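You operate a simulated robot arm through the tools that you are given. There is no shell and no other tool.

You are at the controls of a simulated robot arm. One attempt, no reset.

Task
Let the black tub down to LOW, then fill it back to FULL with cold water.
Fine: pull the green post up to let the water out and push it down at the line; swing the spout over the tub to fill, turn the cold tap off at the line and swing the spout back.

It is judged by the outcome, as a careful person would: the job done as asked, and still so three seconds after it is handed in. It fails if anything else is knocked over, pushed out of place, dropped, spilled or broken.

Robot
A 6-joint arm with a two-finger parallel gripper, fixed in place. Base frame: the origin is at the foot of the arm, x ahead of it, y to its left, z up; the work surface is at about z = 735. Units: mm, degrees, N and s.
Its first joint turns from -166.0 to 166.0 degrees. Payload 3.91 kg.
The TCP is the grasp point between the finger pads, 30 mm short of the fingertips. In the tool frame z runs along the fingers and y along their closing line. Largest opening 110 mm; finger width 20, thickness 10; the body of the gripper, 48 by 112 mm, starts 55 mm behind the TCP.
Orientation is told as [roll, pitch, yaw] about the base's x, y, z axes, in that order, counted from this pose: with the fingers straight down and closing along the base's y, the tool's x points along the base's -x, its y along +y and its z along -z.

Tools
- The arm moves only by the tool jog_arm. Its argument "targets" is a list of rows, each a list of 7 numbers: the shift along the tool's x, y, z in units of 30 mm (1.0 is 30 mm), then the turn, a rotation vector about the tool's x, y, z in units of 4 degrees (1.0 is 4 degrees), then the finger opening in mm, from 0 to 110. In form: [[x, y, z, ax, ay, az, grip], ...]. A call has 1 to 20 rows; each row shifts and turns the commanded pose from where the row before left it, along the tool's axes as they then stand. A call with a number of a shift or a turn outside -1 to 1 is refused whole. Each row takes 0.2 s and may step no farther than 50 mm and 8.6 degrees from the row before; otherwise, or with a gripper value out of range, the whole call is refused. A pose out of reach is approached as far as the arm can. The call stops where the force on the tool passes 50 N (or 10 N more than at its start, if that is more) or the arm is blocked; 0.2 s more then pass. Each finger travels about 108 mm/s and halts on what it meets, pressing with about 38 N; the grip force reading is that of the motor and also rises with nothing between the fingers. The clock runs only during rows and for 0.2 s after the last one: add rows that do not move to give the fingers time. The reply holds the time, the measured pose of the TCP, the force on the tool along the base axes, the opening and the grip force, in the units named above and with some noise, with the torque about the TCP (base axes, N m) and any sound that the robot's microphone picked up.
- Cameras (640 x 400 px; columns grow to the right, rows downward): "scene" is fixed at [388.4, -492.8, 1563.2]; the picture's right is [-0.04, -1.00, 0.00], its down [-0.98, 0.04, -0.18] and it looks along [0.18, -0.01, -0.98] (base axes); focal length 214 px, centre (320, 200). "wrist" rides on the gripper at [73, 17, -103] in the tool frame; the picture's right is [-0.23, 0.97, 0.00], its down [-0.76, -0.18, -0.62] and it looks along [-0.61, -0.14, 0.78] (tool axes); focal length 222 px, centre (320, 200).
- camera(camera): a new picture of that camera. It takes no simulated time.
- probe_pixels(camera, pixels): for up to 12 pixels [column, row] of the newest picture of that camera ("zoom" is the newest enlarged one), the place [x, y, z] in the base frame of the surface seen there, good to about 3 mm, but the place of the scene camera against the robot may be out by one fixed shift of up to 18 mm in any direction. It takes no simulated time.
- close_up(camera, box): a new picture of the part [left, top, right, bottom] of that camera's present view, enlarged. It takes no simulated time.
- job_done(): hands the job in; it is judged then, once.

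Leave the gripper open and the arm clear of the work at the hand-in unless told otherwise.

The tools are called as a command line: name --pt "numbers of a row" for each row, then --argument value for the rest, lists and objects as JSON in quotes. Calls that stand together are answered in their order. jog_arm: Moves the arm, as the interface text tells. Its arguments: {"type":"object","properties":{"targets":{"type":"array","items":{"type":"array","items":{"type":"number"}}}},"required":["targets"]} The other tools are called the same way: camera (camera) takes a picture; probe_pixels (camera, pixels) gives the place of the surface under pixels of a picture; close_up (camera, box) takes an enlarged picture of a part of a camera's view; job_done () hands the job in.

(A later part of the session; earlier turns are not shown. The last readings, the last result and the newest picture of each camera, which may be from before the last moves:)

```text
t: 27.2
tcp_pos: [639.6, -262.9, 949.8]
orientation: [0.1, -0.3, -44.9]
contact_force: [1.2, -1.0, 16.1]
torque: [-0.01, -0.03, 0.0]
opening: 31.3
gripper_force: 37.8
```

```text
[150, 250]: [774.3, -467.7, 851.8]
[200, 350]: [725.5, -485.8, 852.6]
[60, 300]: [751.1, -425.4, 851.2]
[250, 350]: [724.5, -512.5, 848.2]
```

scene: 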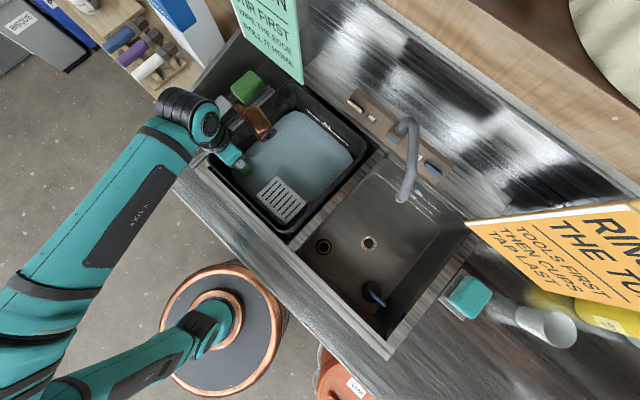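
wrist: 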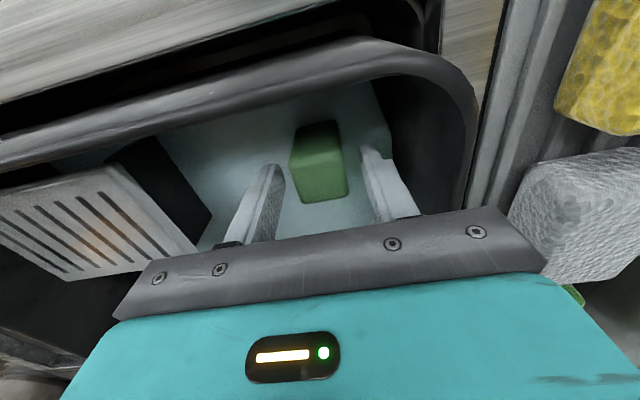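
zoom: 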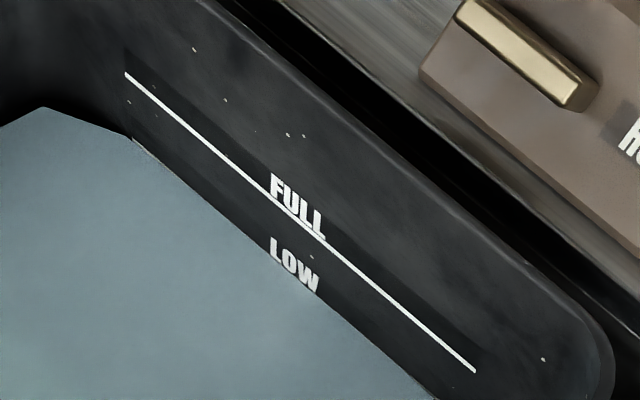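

The post is seated again, with 16 N upward reaction at z 949.8. I'll look closer at the waterline against the LOW line.

close_up --camera "scene" --box '[303, 112, 333, 142]'

close_up --camera "scene" --box '[320, 120, 350, 150]'

```text
13.33 times, centred on (318, 127) of scene
```

zoom: 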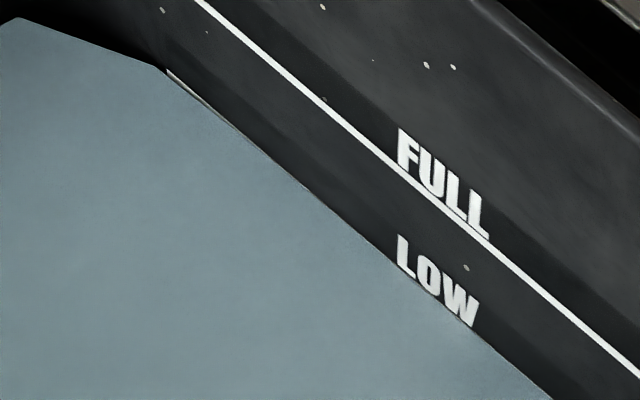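

```text
13.33 times, centred on (335, 135) of scene
```

zoom: 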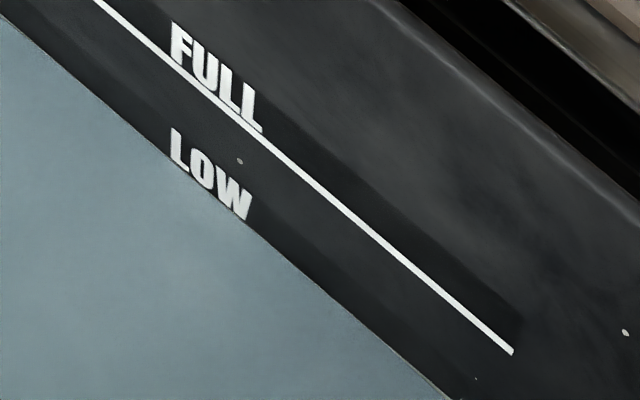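

The surface sits at the top edge of the LOW line, roughly 1–2 mm above its middle. I'll open the post once more, very briefly at about half a second, to bring the level onto the line.

jog_arm --pt "0 0 -1.0 0 0 0 26" --pt "0 0 0 0 0 0 26" --pt "0 0 1.0 0 0 0 26" --pt "0 0 0 0 0 0 26"

close_up --camera "scene" --box '[303, 112, 333, 142]'

close_up --camera "scene" --box '[320, 120, 350, 150]'

```text
t: 28.2
tcp_pos: [639.6, -263.7, 949.0]
orientation: [0.1, -0.3, -45.0]
contact_force: [9.9, 6.7, 18.8]
torque: [0.26, -0.13, -0.02]
opening: 31.3
gripper_force: 38.1
```

```text
13.33 times, centred on (318, 127) of scene
```

zoom: 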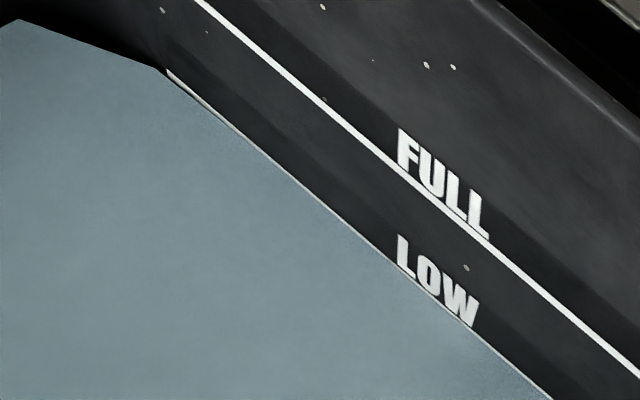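

```text
13.33 times, centred on (335, 135) of scene
```

zoom: 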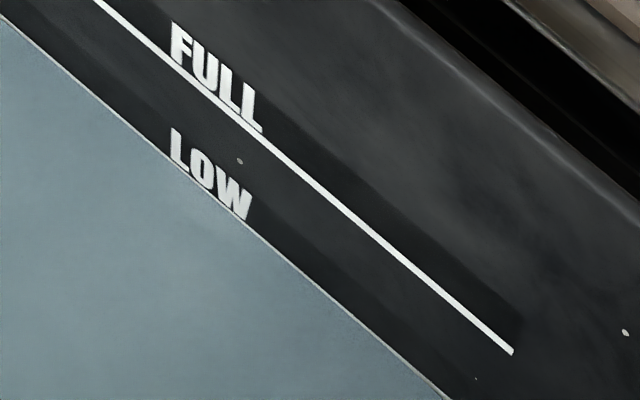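

The LOW line is now half-showing along its whole length, so the water is on the line and the post is seated. I'll open the fingers, wait a moment and confirm the level holds.

jog_arm --pt "0 0 0 0 0 0 40" --pt "0 0 0 0 0 0 54" --pt "0 0 0 0 0 0 54" --pt "0 0 0 0 0 0 54"

close_up --camera "scene" --box '[303, 112, 333, 142]'

camera --camera "wrist"

```text
t: 29.2
tcp_pos: [639.3, -264.3, 948.1]
orientation: [0.0, -0.2, -45.0]
contact_force: [-0.2, -0.2, 0.3]
torque: [0.01, -0.01, 0.0]
opening: 54.1
gripper_force: 0.2
```

```text
13.33 times, centred on (318, 127) of scene
```

zoom: 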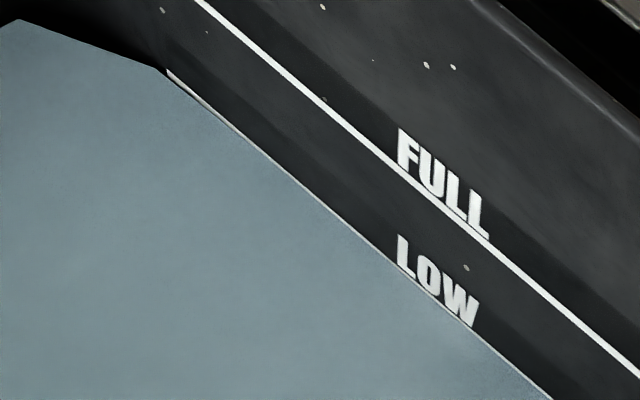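

```text
taken
```

wrist: 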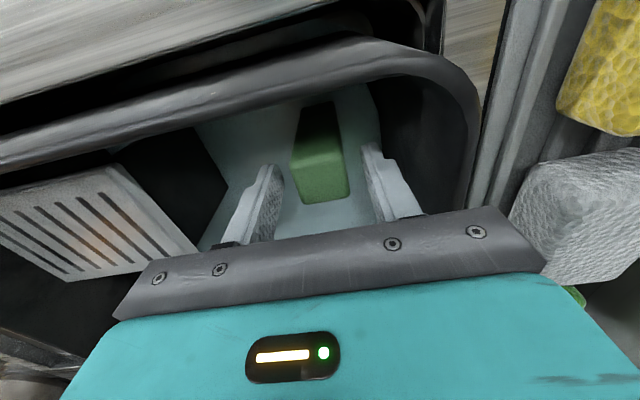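

The level holds at LOW with the post released. Next is the spout. The wrist stack has to stay under the shelf, so I'll approach it from beyond its tip: up to z 1119, across to about (445,-695), yaw to about −11.5°, then down to z 1045.

jog_arm --pt "0 0 -0.95 0 0 0 54" --pt "0 0 -0.95 0 0 0 54" --pt "0 0 -0.95 0 0 0 54" --pt "0 0 -0.95 0 0 0 54" --pt "0 0 -0.95 0 0 0 54" --pt "0 0 -0.95 0 0 0 60"

jog_arm --pt "-0.372 -0.982 0 0 0 0 70" --pt "-0.372 -0.982 0 0 0 0 70" --pt "-0.372 -0.982 0 0 0 0 70" --pt "-0.372 -0.982 0 0 0 0 70" --pt "-0.372 -0.982 0 0 0 0 70" --pt "-0.372 -0.982 0 0 0 0 70" --pt "-0.372 -0.982 0 0 0 0 70" --pt "-0.372 -0.982 0 0 0 0 70" --pt "-0.372 -0.982 0 0 0 0 70" --pt "-0.372 -0.982 0 0 0 0 70" --pt "-0.372 -0.982 0 0 0 0 70" --pt "-0.372 -0.982 0 0 0 0 70" --pt "-0.372 -0.982 0 0 0 0 70" --pt "-0.372 -0.982 0 0 0 0 70" --pt "-0.372 -0.982 0 0 0 0 70"

camera --camera "scene"

camera --camera "wrist"

```text
t: 30.6
tcp_pos: [636.7, -265.6, 1119.6]
orientation: [0.0, -0.2, -44.9]
contact_force: [0.4, -0.1, 0.9]
torque: [-0.01, 0.02, 0.02]
opening: 59.5
gripper_force: 0.0
```

```text
t: 33.8
tcp_pos: [445.3, -692.8, 1121.9]
orientation: [0.0, -0.2, -44.9]
contact_force: [-0.4, 0.3, 0.2]
torque: [-0.03, -0.01, 0.01]
opening: 69.9
gripper_force: 0.1
```

```text
taken
```

scene: 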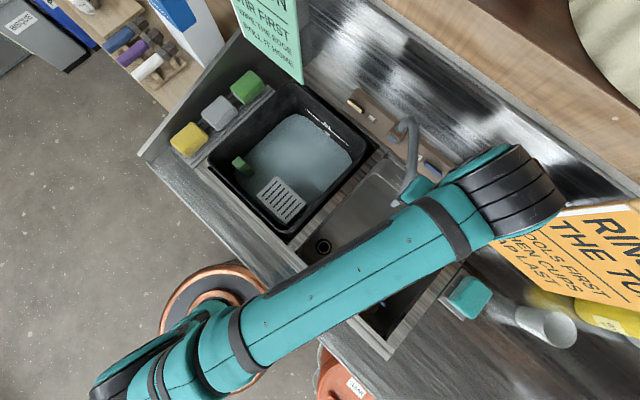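

```text
taken
```

wrist: 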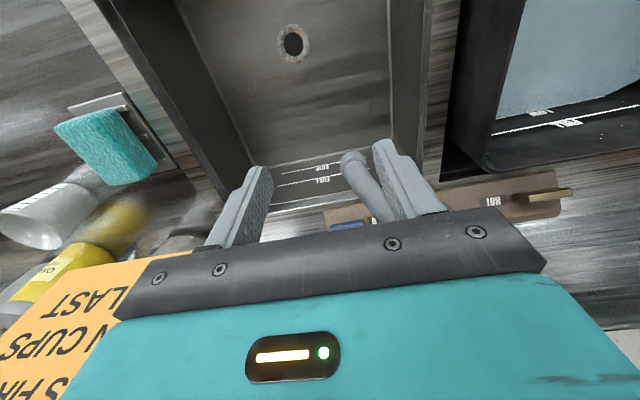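

The big wrist joint at (515,195) in the scene looks near the orange sign's edge, so I'll probe it before going on. In the wrist view the spout tip is at (352,160), close in line with the right finger at (400,180).

probe_pixels --camera "scene" --pixels '[[515, 180], [550, 190], [530, 215], [500, 150], [470, 185], [420, 187], [560, 205], [500, 240], [515, 240], [505, 235], [440, 220], [470, 240]]'

probe_pixels --camera "wrist" --pixels '[[350, 155], [360, 175], [370, 195], [350, 225], [500, 200], [570, 192], [345, 212], [430, 205], [90, 270], [120, 290]]'

close_up --camera "wrist" --box '[220, 120, 460, 270]'

```text
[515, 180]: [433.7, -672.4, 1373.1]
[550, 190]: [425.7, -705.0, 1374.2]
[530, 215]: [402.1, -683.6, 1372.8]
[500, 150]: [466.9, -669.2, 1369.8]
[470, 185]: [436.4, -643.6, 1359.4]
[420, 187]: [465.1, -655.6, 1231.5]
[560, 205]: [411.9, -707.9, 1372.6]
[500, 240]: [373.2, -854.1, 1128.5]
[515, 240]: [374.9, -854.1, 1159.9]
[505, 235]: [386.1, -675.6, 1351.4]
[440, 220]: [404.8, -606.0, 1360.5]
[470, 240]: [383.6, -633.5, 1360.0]
```

```text
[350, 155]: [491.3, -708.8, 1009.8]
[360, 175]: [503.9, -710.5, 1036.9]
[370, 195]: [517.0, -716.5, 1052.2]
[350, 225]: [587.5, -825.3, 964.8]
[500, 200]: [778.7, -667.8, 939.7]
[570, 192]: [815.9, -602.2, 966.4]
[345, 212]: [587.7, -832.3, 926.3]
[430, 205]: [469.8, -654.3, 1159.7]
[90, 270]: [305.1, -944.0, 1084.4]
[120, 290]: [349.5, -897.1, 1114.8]
```

```text
2.67 times, centred on (340, 195) of wrist
```

zoom: 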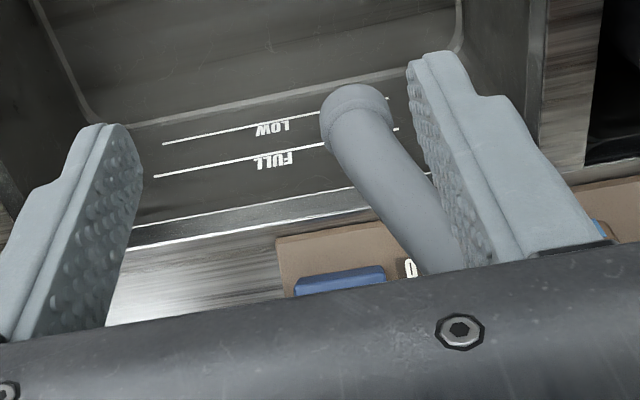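

Everything is clear: the joint is about 120 mm from the sign, and the spout tip is near (495,-710,1015). I'll now yaw to about −11.5° and drop to z≈1045, still just outside the tip.

jog_arm --pt "0 0 0.285 0 0 -0.933 70" --pt "0 0 0.285 0 0 -0.933 70" --pt "0 0 0.285 0 0 -0.933 70" --pt "0 0 0.285 0 0 -0.933 70" --pt "0 0 0.285 0 0 -0.933 70" --pt "0 0 0.285 0 0 -0.933 70" --pt "0 0 0.285 0 0 -0.933 70" --pt "0 0 0.285 0 0 -0.933 70" --pt "0 0 0.285 0 0 -0.933 70" --pt "0 0 0 0 0 0 70"

camera --camera "wrist"

camera --camera "scene"

```text
t: 36.0
tcp_pos: [447.1, -695.8, 1043.3]
orientation: [-0.1, 0.0, -11.3]
contact_force: [0.1, 0.1, 0.9]
torque: [-0.01, -0.01, 0.0]
opening: 70.0
gripper_force: 0.0
```

```text
taken
```

wrist: 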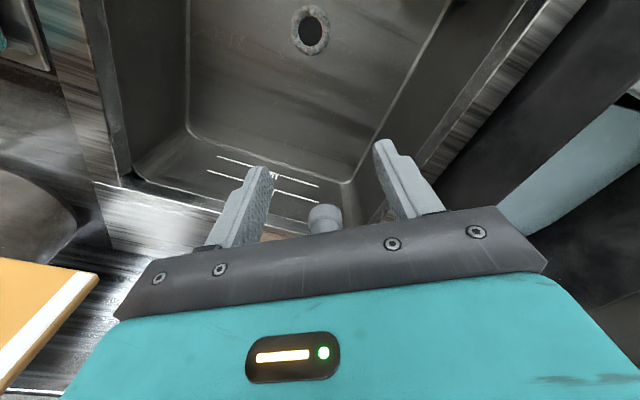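

```text
taken
```

scene: 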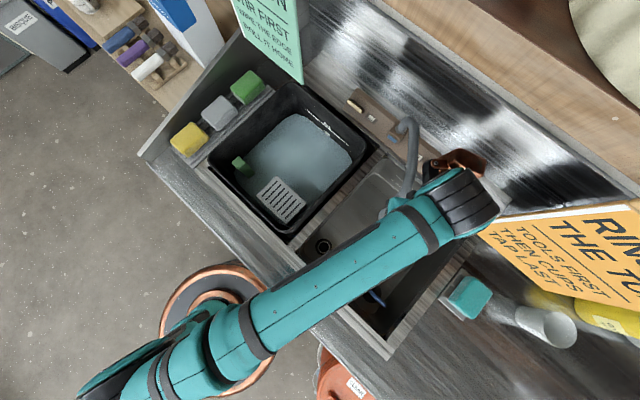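

The spout tip shows between the fingers at (323,215). I'll probe it to check the lateral centring before sliding in.

probe_pixels --camera "wrist" --pixels '[[312, 212], [323, 212], [335, 212], [323, 225], [312, 225], [338, 222], [265, 185], [390, 160]]'

close_up --camera "wrist" --box '[240, 120, 440, 250]'

close_up --camera "scene" --box '[350, 90, 520, 250]'

```text
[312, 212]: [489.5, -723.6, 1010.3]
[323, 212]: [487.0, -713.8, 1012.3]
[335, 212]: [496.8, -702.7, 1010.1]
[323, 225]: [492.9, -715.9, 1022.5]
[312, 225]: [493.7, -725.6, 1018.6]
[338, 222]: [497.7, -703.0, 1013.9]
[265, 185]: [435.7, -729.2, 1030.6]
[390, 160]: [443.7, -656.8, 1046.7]
```

```text
3.08 times, centred on (340, 185) of wrist
```

zoom: 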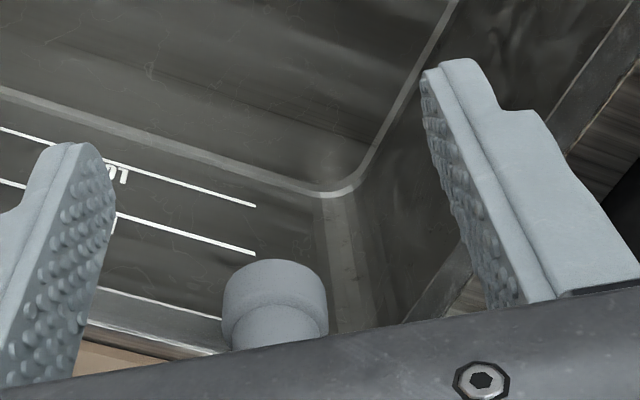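

```text
2.50 times, centred on (435, 170) of scene
```

zoom: 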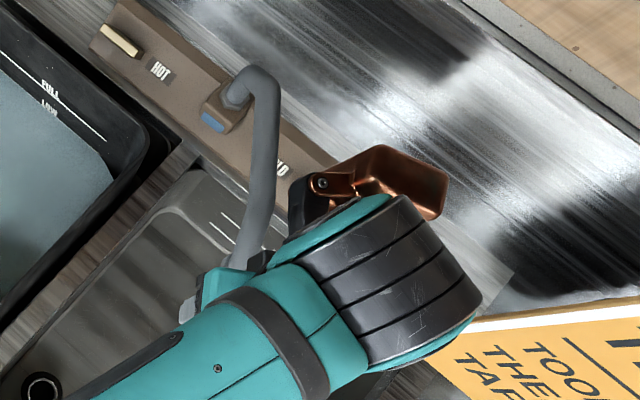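

The tube's centre is at about y −714, so the tool is 8 mm off. I'll shift −8 mm along the closing line and then slide 105 mm inward with the fingers straddling the spout.

jog_arm --pt "0 -0.27 0 0 0 0 70" --pt "-0.7 0 0 0 0 0 70" --pt "-0.7 0 0 0 0 0 70" --pt "-0.7 0 0 0 0 0 70" --pt "-0.7 0 0 0 0 0 70" --pt "-0.7 0 0 0 0 0 70"

camera --camera "wrist"

close_up --camera "scene" --box '[350, 90, 520, 250]'

```text
t: 37.4
tcp_pos: [548.0, -723.6, 1044.0]
orientation: [-0.2, -0.2, -11.4]
contact_force: [-0.5, 0.5, 0.1]
torque: [-0.02, -0.04, 0.0]
opening: 70.2
gripper_force: 0.1
```

```text
taken
```

wrist: 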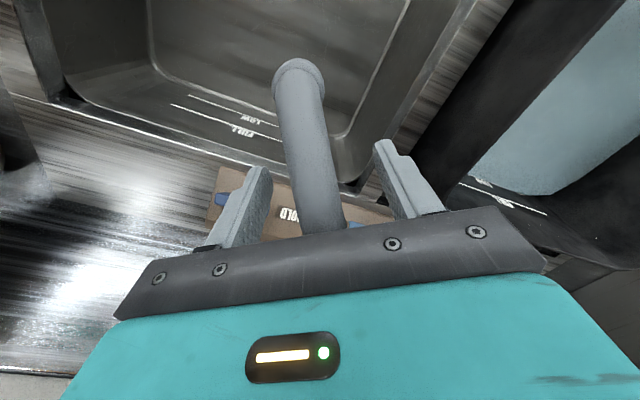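

```text
2.50 times, centred on (435, 170) of scene
```

zoom: 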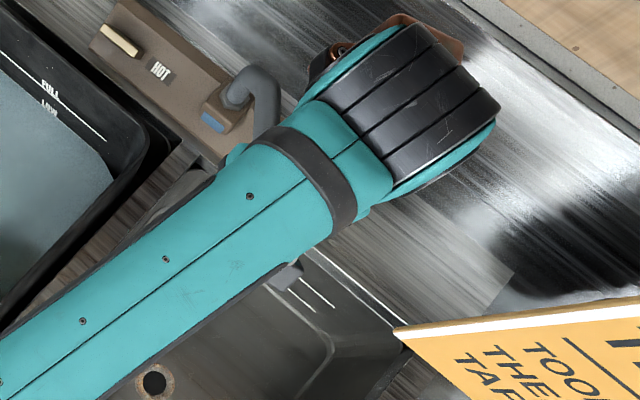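

The spout now lies between the fingers. I'll narrow the fingers to 40 and start the swing toward the tub along an arc about the spout's pivot near (710,-749), with 5 rows first to feel the resistance.

jog_arm --pt "0 0 0 0 0 0 50" --pt "0 0 0 0 0 0 40" --pt "-0.01 0.331 0 0 0 0.868 40" --pt "-0.01 0.331 0 0 0 0.868 40" --pt "-0.01 0.331 0 0 0 0.868 40" --pt "-0.01 0.331 0 0 0 0.868 40" --pt "-0.01 0.331 0 0 0 0.868 40"

camera --camera "wrist"

```text
t: 39.0
tcp_pos: [564.2, -677.0, 1043.7]
orientation: [0.0, -0.2, -28.8]
contact_force: [0.8, -0.3, 0.1]
torque: [0.02, -0.03, -0.01]
opening: 40.1
gripper_force: 0.0
```

```text
taken
```

wrist: 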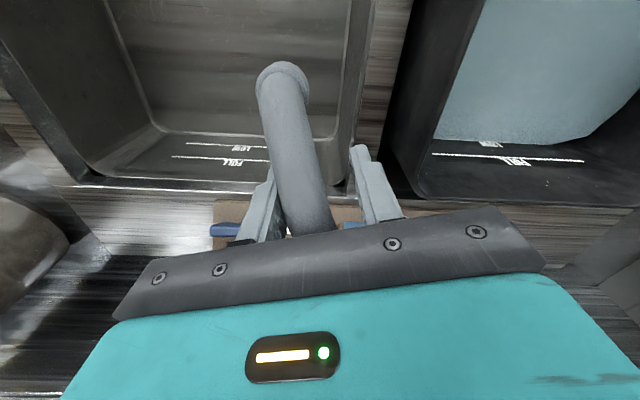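

The spout turns freely with under 1 N. I'll carry on with the remaining 14 rows.

jog_arm --pt "-0.01 0.331 0 0 0 0.868 40" --pt "-0.01 0.331 0 0 0 0.868 40" --pt "-0.01 0.331 0 0 0 0.868 40" --pt "-0.01 0.331 0 0 0 0.868 40" --pt "-0.01 0.331 0 0 0 0.868 40" --pt "-0.01 0.331 0 0 0 0.868 40" --pt "-0.01 0.331 0 0 0 0.868 40" --pt "-0.01 0.331 0 0 0 0.868 40" --pt "-0.01 0.331 0 0 0 0.868 40" --pt "-0.01 0.331 0 0 0 0.868 40"

camera --camera "wrist"

camera --camera "scene"

```text
t: 41.2
tcp_pos: [634.1, -610.8, 1043.0]
orientation: [0.2, -0.2, -63.6]
contact_force: [0.2, -0.5, 0.7]
torque: [0.02, -0.05, -0.01]
opening: 39.9
gripper_force: 0.0
```

```text
taken
```

wrist: 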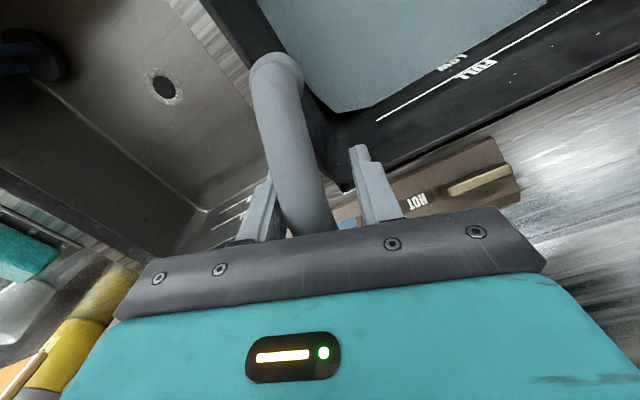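

```text
taken
```

scene: 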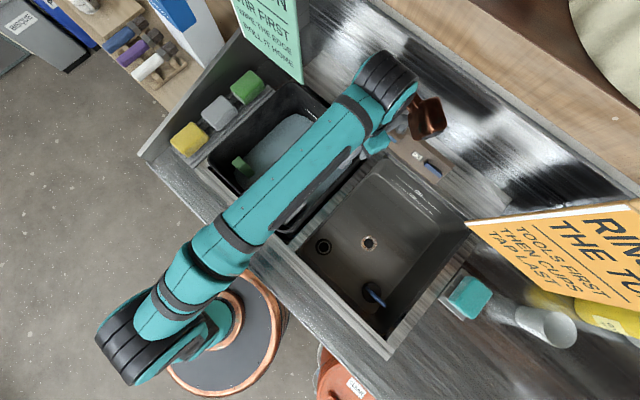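

The spout tip is now crossing the tub's edge. I'll do five more rows to put it about 90 mm inside the rim.

jog_arm --pt "-0.01 0.331 0 0 0 0.868 40" --pt "-0.01 0.331 0 0 0 0.868 40" --pt "-0.01 0.331 0 0 0 0.868 40" --pt "-0.01 0.331 0 0 0 0.868 40" --pt "-0.01 0.331 0 0 0 0.868 40" --pt "0 0 0 0 0 0 40"

camera --camera "wrist"

camera --camera "scene"

```text
t: 42.6
tcp_pos: [681.4, -594.6, 1044.5]
orientation: [0.1, -0.1, -80.7]
contact_force: [0.1, 0.1, -0.2]
torque: [0.0, -0.02, 0.01]
opening: 39.9
gripper_force: 0.1
```

```text
taken
```

wrist: 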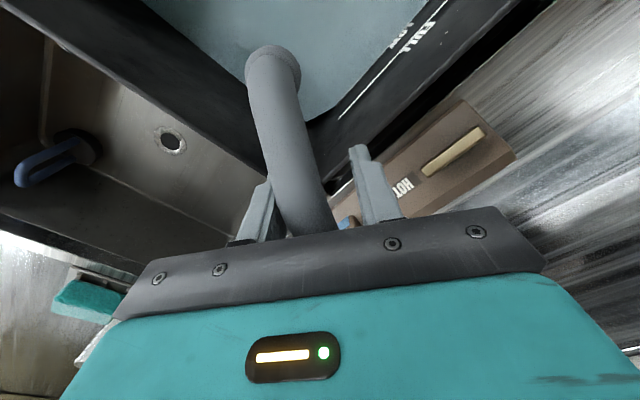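

```text
taken
```

scene: 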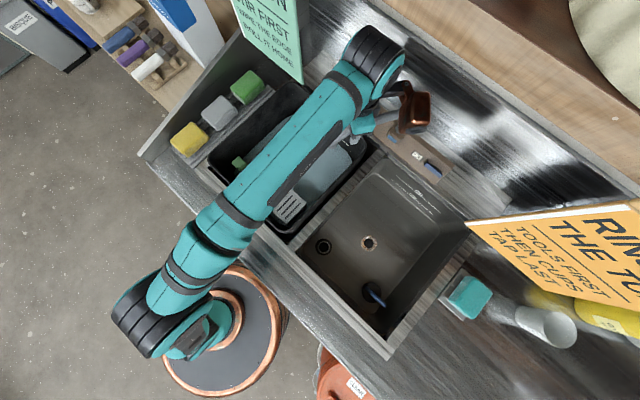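

The spout tip at wrist (272,55) now appears over the water. I'll probe to confirm the tip position and the tub edges around it.

probe_pixels --camera "wrist" --pixels '[[260, 50], [285, 50], [272, 65], [240, 60], [300, 115], [345, 115], [200, 60], [235, 100], [310, 60], [270, 90], [285, 130], [305, 180]]'

close_up --camera "wrist" --box '[160, 0, 420, 180]'

```text
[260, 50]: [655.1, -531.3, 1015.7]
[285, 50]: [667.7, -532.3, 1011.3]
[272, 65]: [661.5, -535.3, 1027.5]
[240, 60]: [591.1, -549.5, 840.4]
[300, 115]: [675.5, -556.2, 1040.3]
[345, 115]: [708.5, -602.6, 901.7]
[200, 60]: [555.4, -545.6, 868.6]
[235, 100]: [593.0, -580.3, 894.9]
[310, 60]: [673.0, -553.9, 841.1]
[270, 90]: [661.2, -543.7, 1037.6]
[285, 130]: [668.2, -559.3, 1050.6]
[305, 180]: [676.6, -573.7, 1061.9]
```

```text
2.22 times, centred on (290, 90) of wrist
```

zoom: 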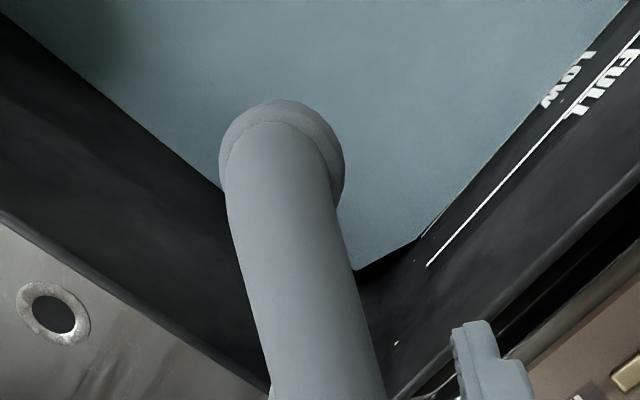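

The tip is at about (661,-540,1010), with water below and at least 55 mm to the nearest walls. I have to back out past the tip and the teal sign is close, so I'll measure the wrist joint and sign extents first.

probe_pixels --camera "scene" --pixels '[[370, 30], [400, 55], [345, 60], [375, 50], [365, 85], [395, 85], [355, 40], [330, 90], [360, 125], [415, 105], [400, 120], [420, 130]]'

close_up --camera "scene" --box '[220, 0, 440, 150]'

probe_pixels --camera "scene" --pixels '[[302, 81], [302, 60], [300, 30], [298, 5], [285, 74], [270, 63], [250, 52], [240, 20]]'

```text
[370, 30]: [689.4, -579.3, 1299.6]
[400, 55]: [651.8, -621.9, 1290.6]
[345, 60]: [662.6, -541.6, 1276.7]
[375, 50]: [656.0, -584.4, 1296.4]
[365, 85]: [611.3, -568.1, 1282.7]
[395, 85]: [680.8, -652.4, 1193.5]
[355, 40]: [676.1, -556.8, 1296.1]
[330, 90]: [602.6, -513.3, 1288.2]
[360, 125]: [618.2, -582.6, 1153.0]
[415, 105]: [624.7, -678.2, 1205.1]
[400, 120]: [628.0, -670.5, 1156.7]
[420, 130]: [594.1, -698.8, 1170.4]
```

```text
2.67 times, centred on (330, 75) of scene
```

zoom: 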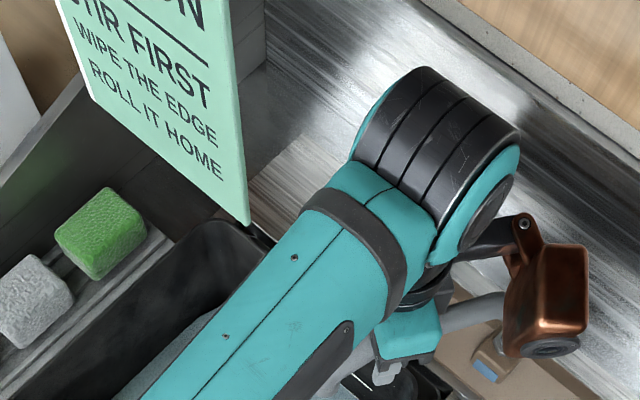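

```text
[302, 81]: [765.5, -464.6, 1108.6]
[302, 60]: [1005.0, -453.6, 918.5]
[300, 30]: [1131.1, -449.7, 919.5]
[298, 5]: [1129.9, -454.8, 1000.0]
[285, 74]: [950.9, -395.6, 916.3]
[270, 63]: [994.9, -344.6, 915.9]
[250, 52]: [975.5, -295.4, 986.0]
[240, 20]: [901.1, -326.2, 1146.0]
```

The wrist joint reaches about 40 mm past the TCP toward the sign, so backing out leaves around 60–75 mm to the sign's edge at (777,-477). I'll open the fingers and slide outward past the spout tip.

jog_arm --pt "0 0 0 0 0 0 56" --pt "0 0.1 0 0 0 0 72" --pt "0 0.1 0 0 0 0 72" --pt "0.8 0 0 0 0 0 72" --pt "0.8 0 0 0 0 0 72" --pt "0.8 0 0 0 0 0 72" --pt "0.8 0 0 0 0 0 72" --pt "0.65 0 0 0 0 0 72"

camera --camera "wrist"

camera --camera "scene"

```text
t: 44.4
tcp_pos: [668.3, -479.8, 1042.7]
orientation: [0.1, -0.1, -80.9]
contact_force: [-0.8, 0.0, -0.7]
torque: [0.03, 0.03, -0.01]
opening: 72.1
gripper_force: 0.1
```

```text
taken
```

wrist: 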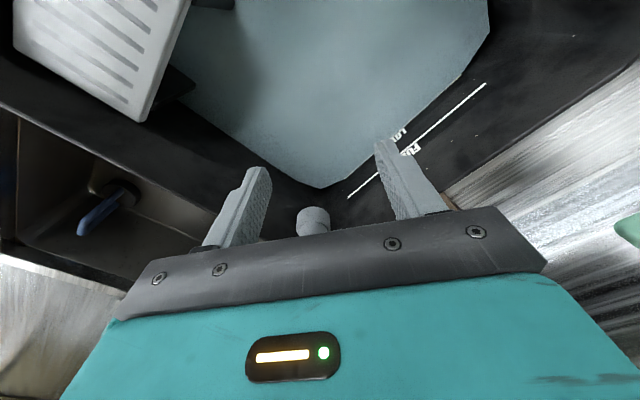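

```text
taken
```

scene: 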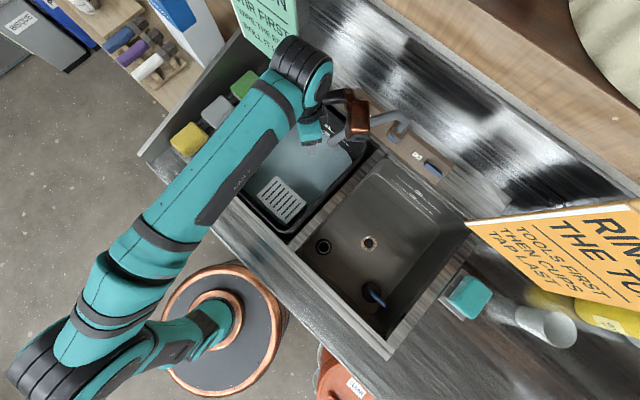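

Clear of the spout, which now reaches over the tub. I'll back off toward −x, turn to yaw −45° and move to about (500,-740,1043) to look at the cold lever.

jog_arm --pt "0 -0.87 0 0 0 0 72" --pt "0 -0.87 0 0 0 0 72" --pt "0 -0.87 0 0 0 0 72" --pt "0 -0.87 0 0 0 0 72" --pt "0 -0.87 0 0 0 0 72" --pt "0 0 0 0 0 -0.9 72" --pt "0 0 0 0 0 -0.9 72" --pt "0 0 0 0 0 -0.9 72" --pt "0 0 0 0 0 -0.9 72" --pt "0 0 0 0 0 -0.9 72" --pt "0 0 0 0 0 -0.9 72" --pt "0 0 0 0 0 -0.9 72" --pt "0 0 0 0 0 -0.9 72" --pt "0 0 0 0 0 -0.9 72" --pt "0 0 0 0 0 -0.87 72"

jog_arm --pt "-0.589 -0.825 0 0 0 0 72" --pt "-0.589 -0.825 0 0 0 0 72" --pt "-0.589 -0.825 0 0 0 0 72" --pt "-0.589 -0.825 0 0 0 0 72" --pt "-0.589 -0.825 0 0 0 0 72" --pt "-0.589 -0.825 0 0 0 0 72" --pt "-0.589 -0.825 0 0 0 0 72" --pt "-0.589 -0.825 0 0 0 0 72"

camera --camera "wrist"

camera --camera "scene"

```text
t: 47.6
tcp_pos: [539.9, -499.7, 1042.8]
orientation: [-0.1, -0.2, -44.9]
contact_force: [0.4, 0.1, -0.2]
torque: [0.02, 0.0, 0.01]
opening: 72.1
gripper_force: 0.1
```

```text
t: 49.4
tcp_pos: [498.2, -741.8, 1044.4]
orientation: [0.0, -0.2, -44.9]
contact_force: [-1.0, -0.6, 0.2]
torque: [-0.04, 0.02, -0.01]
opening: 72.3
gripper_force: 0.1
```

```text
taken
```

wrist: 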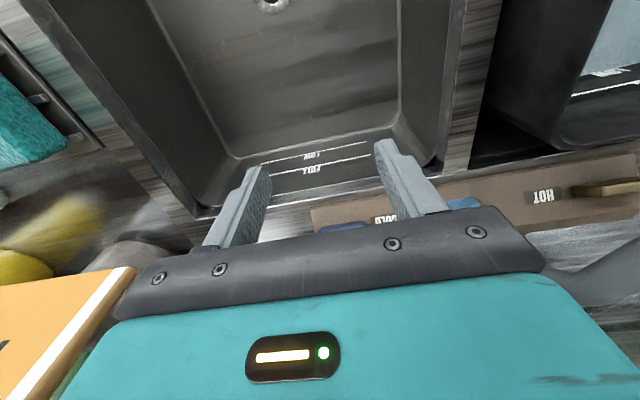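

```text
taken
```

scene: 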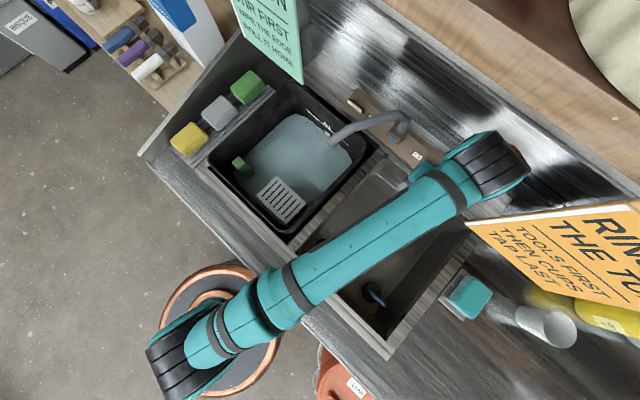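

The view of the tub stays clear from the scene camera in this arm position, which will help while filling. I'll move 90 mm further in under the shelf to look down on the cold lever; the wrist top will be near z 1291, below the shelf at about 1341.

jog_arm --pt "-0.75 0 0 0 0 0 72" --pt "-0.75 0 0 0 0 0 72" --pt "-0.75 0 0 0 0 0 72" --pt "-0.75 0 0 0 0 0 72"

camera --camera "wrist"

camera --camera "scene"

```text
t: 50.4
tcp_pos: [563.6, -806.6, 1045.9]
orientation: [0.1, -0.3, -44.9]
contact_force: [-0.6, 1.0, 1.2]
torque: [-0.04, -0.03, -0.01]
opening: 72.0
gripper_force: 0.1
```

```text
taken
```

wrist: 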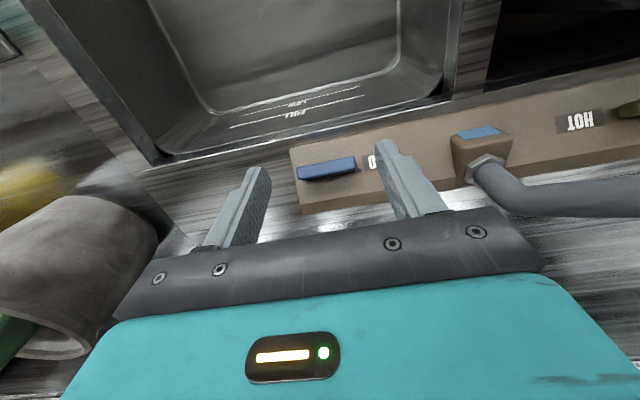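

```text
taken
```

scene: 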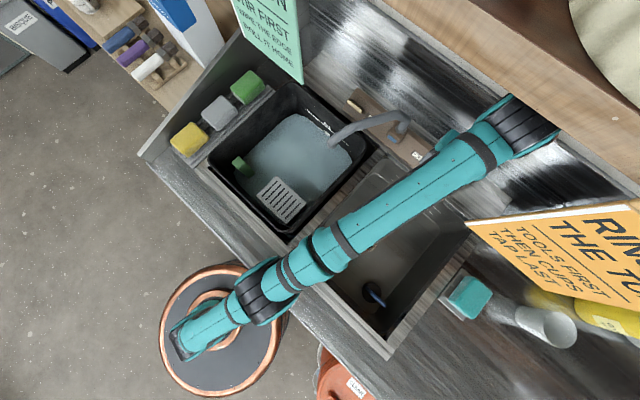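

Now the cold lever shows clearly at wrist (325,168) in front of the fingers. I'll enlarge it and probe it.

close_up --camera "wrist" --box '[275, 120, 405, 220]'

probe_pixels --camera "wrist" --pixels '[[302, 168], [325, 164], [350, 160], [302, 176], [325, 173], [350, 168], [357, 166], [310, 190], [300, 205], [330, 150], [340, 185], [296, 172]]'

```text
4.00 times, centred on (340, 170) of wrist
```

zoom: 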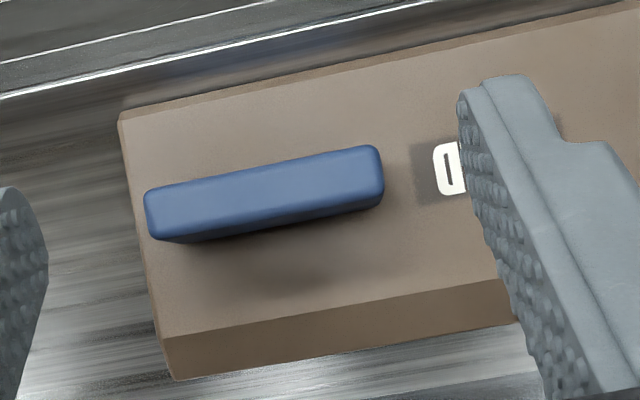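

```text
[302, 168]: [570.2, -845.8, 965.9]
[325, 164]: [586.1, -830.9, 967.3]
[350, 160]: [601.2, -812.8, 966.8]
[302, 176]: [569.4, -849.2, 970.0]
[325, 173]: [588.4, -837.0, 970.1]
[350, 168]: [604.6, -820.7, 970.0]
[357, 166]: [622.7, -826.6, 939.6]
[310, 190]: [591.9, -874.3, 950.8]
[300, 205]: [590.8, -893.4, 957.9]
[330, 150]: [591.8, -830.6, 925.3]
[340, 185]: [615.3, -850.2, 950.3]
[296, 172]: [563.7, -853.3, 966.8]
```

The tap block's face slopes about 37° toward the front, and the blue bar stands about 34 mm off it, centred near (587,-834,969) with its outer end at (564,-853). I'll tilt the tool about 37° so the fingers point square at that face, closing them into a fist for pushing, and check the pose.

jog_arm --pt "0 0 0 0 -0.925 0 60" --pt "0 0 0 0 -0.925 0 48" --pt "0 0 0 0 -0.925 0 36" --pt "0 0 0 0 -0.925 0 24" --pt "0 0 0 0 -0.925 0 12" --pt "0 0 0 0 -0.925 0 4" --pt "0 0 0 0 -0.925 0 2" --pt "0 0 0 0 -0.925 0 2" --pt "0 0 0 0 -0.925 0 2" --pt "0 0 0 0 -0.925 0 2" --pt "0 0 0 0 0 0 2"

camera --camera "wrist"

camera --camera "scene"

```text
t: 52.8
tcp_pos: [562.8, -804.5, 1044.2]
orientation: [0.0, -37.2, -44.9]
contact_force: [0.5, -0.8, 0.4]
torque: [0.02, 0.0, 0.03]
opening: 0.0
gripper_force: 37.6
```

```text
taken
```

wrist: 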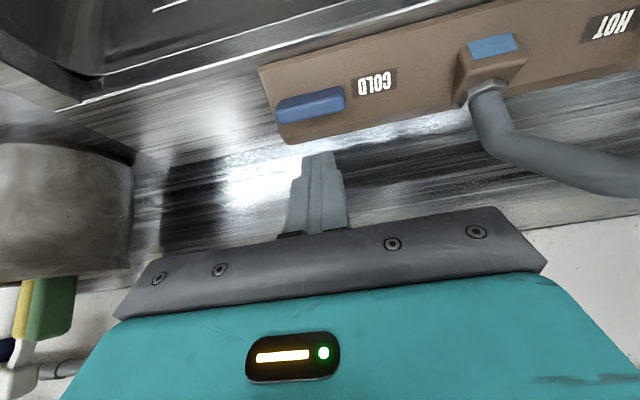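

```text
taken
```

scene: 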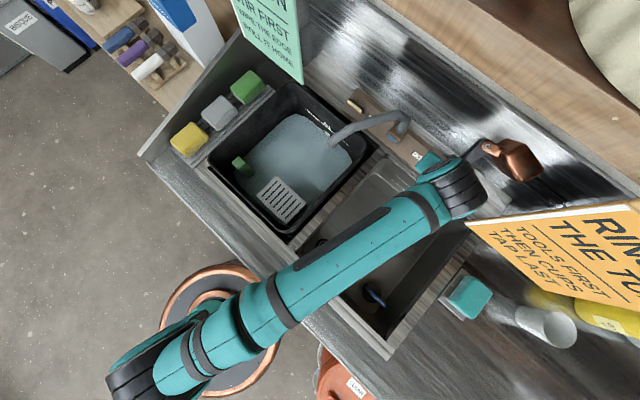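

The tilt went fine and the bar now appears square-on at wrist (312,105). I'll zoom in on it from this angle.

close_up --camera "wrist" --box '[255, 50, 415, 160]'

probe_pixels --camera "wrist" --pixels '[[282, 110], [312, 104], [340, 96], [283, 118], [312, 114], [342, 106], [270, 90], [290, 140], [330, 130], [265, 68], [370, 110], [312, 160]]'

```text
3.64 times, centred on (335, 105) of wrist
```

zoom: 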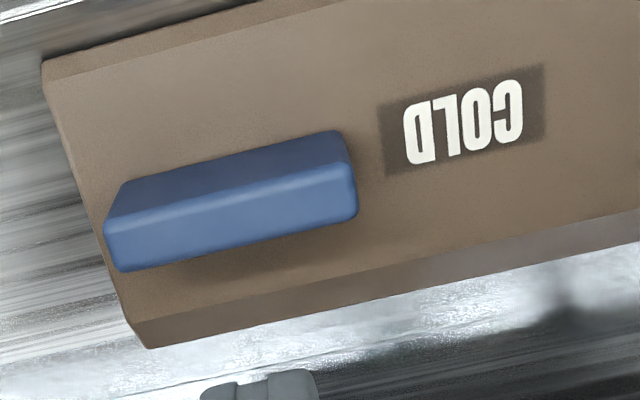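

```text
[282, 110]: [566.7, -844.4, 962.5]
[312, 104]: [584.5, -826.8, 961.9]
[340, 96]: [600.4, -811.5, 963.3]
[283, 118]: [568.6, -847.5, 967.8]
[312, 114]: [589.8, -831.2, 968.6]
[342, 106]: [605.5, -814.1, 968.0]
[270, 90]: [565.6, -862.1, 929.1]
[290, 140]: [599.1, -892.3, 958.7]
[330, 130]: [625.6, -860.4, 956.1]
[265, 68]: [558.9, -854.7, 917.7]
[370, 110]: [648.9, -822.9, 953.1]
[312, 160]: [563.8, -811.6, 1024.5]
```

The bar's outer end is at about (565,-850) with its top near z 968. I'll bring the fist over to hover just behind the outer end, about 10 mm above the bar's top.

jog_arm --pt "-0.076 -0.268 0.479 0 0 0 0" --pt "-0.076 -0.268 0.479 0 0 0 0" --pt "-0.076 -0.268 0.479 0 0 0 0"

camera --camera "wrist"

close_up --camera "wrist" --box '[240, 80, 440, 240]'

close_up --camera "scene" --box '[350, 80, 510, 220]'

```text
t: 53.6
tcp_pos: [569.3, -844.1, 1012.0]
orientation: [0.0, -37.2, -44.9]
contact_force: [0.9, 0.8, -0.1]
torque: [0.01, 0.0, 0.01]
opening: 0.2
gripper_force: 38.0
```

```text
taken
```

wrist: 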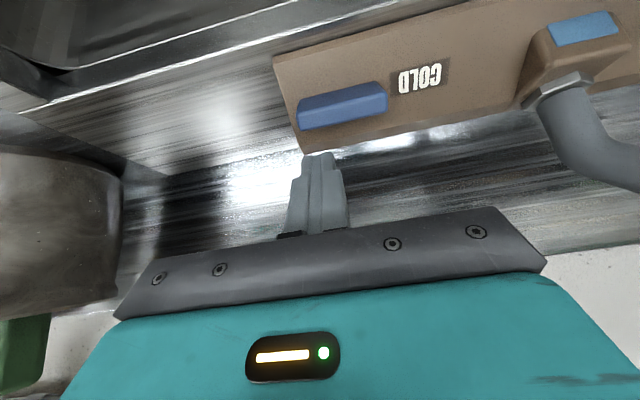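

```text
2.50 times, centred on (340, 160) of wrist
```

zoom: 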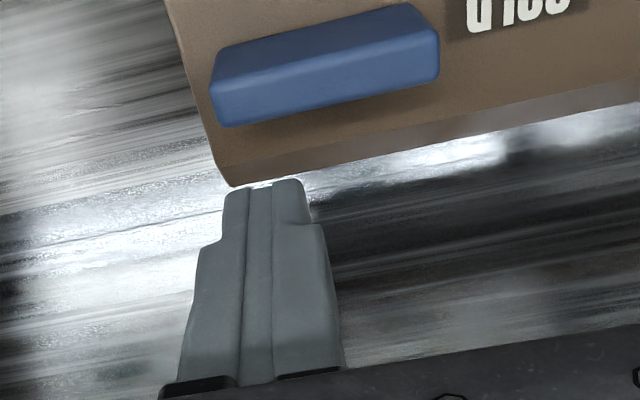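

```text
2.86 times, centred on (430, 150) of scene
```

zoom: 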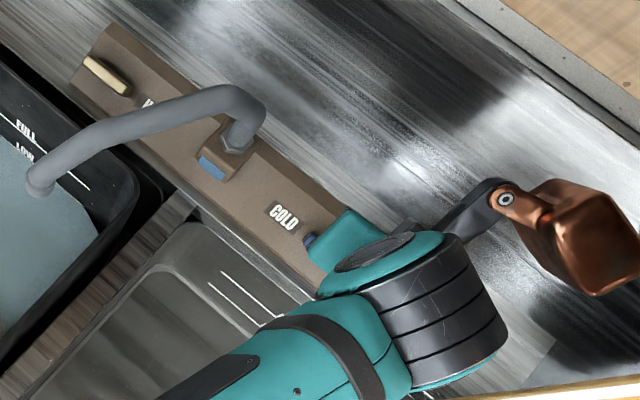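

The geometry checks out: the bar's rear edge is about 6 mm ahead of the fist's front face. I'll advance 30 mm along the fingers so the tips sit behind the bar.

jog_arm --pt "0 0 0.35 0 0 0 0" --pt "0 0 0.35 0 0 0 0" --pt "0 0 0.3 0 0 0 0"

camera --camera "wrist"

close_up --camera "wrist" --box '[240, 80, 440, 240]'

```text
t: 54.4
tcp_pos: [581.6, -857.0, 990.0]
orientation: [-0.1, -37.1, -44.9]
contact_force: [0.1, -0.3, -0.3]
torque: [-0.02, -0.02, 0.02]
opening: 0.3
gripper_force: 37.7
```

```text
taken
```

wrist: 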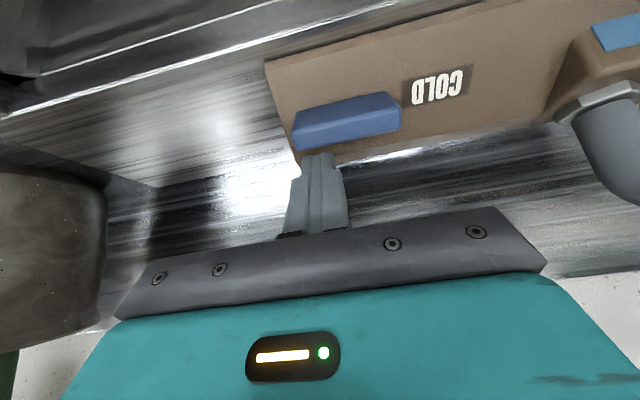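

```text
2.50 times, centred on (340, 160) of wrist
```

zoom: 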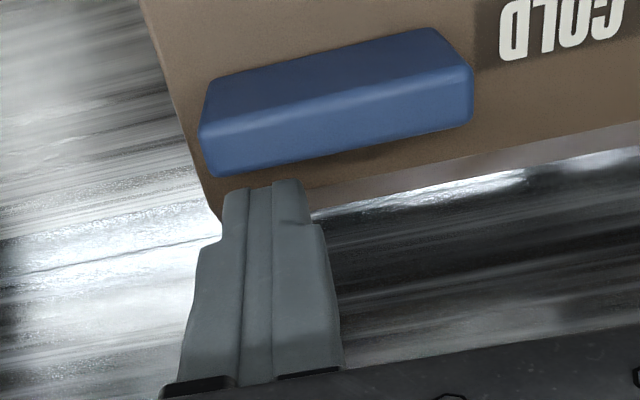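

The fist is in, and the bar's rear edge appears a little further forward than I assumed. I'll probe again to get the gap and the depth.

probe_pixels --camera "wrist" --pixels '[[305, 143], [320, 141], [340, 137], [385, 128], [300, 133], [330, 128], [390, 112], [320, 150], [312, 153], [330, 153], [350, 140], [310, 128]]'

close_up --camera "wrist" --box '[275, 90, 415, 180]'

```text
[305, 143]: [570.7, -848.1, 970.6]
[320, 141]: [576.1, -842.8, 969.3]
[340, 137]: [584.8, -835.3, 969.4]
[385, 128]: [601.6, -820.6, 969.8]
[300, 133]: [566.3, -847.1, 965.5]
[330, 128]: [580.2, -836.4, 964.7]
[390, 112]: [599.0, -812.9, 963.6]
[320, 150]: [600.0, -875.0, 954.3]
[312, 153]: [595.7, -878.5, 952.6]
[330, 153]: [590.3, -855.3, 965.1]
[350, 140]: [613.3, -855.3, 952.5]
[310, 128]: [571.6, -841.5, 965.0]
```

```text
4.44 times, centred on (345, 135) of wrist
```

zoom: 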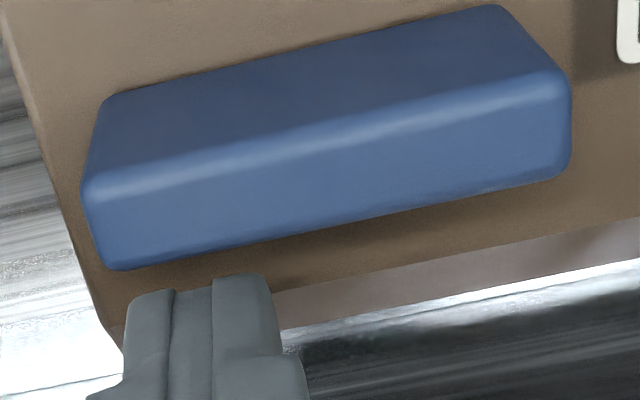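

Gap is about 11 mm, with 22 mm of overlap on the bar. I'll push gently forward and down along the face about 15 mm and see whether the bar turns.

jog_arm --pt "0.2 0 0 0 0 0 0" --pt "0.15 0 0 0 0 0 0" --pt "0.15 0 0 0 0 0 0"

close_up --camera "wrist" --box '[240, 60, 440, 200]'

camera --camera "scene"

```text
t: 55.2
tcp_pos: [575.8, -850.0, 984.0]
orientation: [-0.1, -37.8, -44.8]
contact_force: [10.7, -12.9, 1.1]
torque: [-0.17, -0.22, 0.02]
opening: 0.1
gripper_force: 37.6
stopped in row 3: the force on the tool passed its limit at 64 N (the readings are from after the stop); the commanded pose is now the measured one
```

```text
2.86 times, centred on (340, 130) of wrist
```

zoom: 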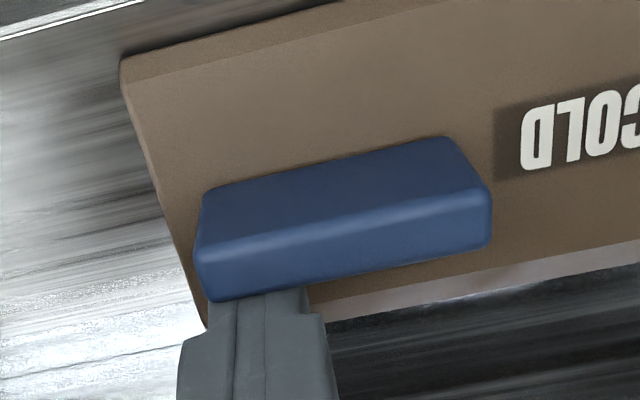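

```text
taken
```

scene: 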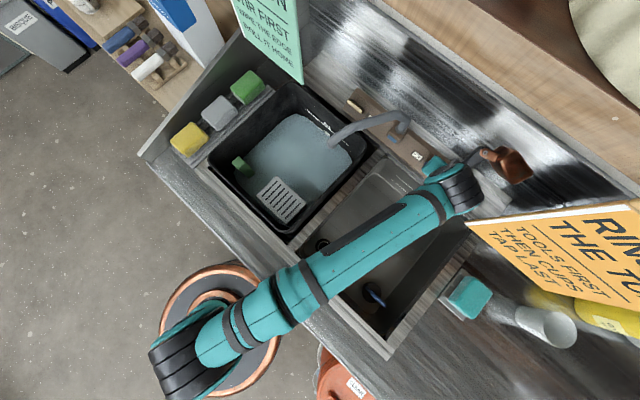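

The bar didn't move and the push hit a stop at 64 N, so that's the wrong direction. I'll back off, lift over the bar and come down on its front side at the outer end to try pushing it backward.

jog_arm --pt "-0.25 0 0 0 0 0 0" --pt "0 0 -0.7 0 0 0 0" --pt "0 0 -0.65 0 0 0 0" --pt "0.75 0 0 0 0 0 0" --pt "0.75 0 0 0 0 0 0" --pt "0 0 0 0 0 0 0"

camera --camera "wrist"

close_up --camera "wrist" --box '[240, 80, 440, 240]'

```text
t: 56.6
tcp_pos: [536.5, -813.0, 993.5]
orientation: [-0.1, -37.7, -44.9]
contact_force: [-0.1, -0.2, -0.3]
torque: [0.02, 0.01, 0.0]
opening: 0.0
gripper_force: 38.0
```

```text
taken
```

wrist: 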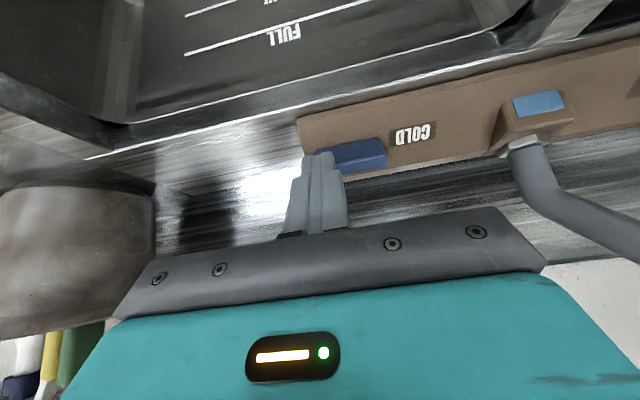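

```text
2.50 times, centred on (340, 160) of wrist
```

zoom: 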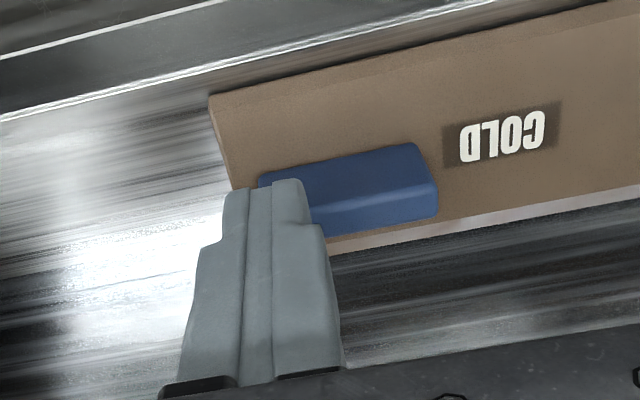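

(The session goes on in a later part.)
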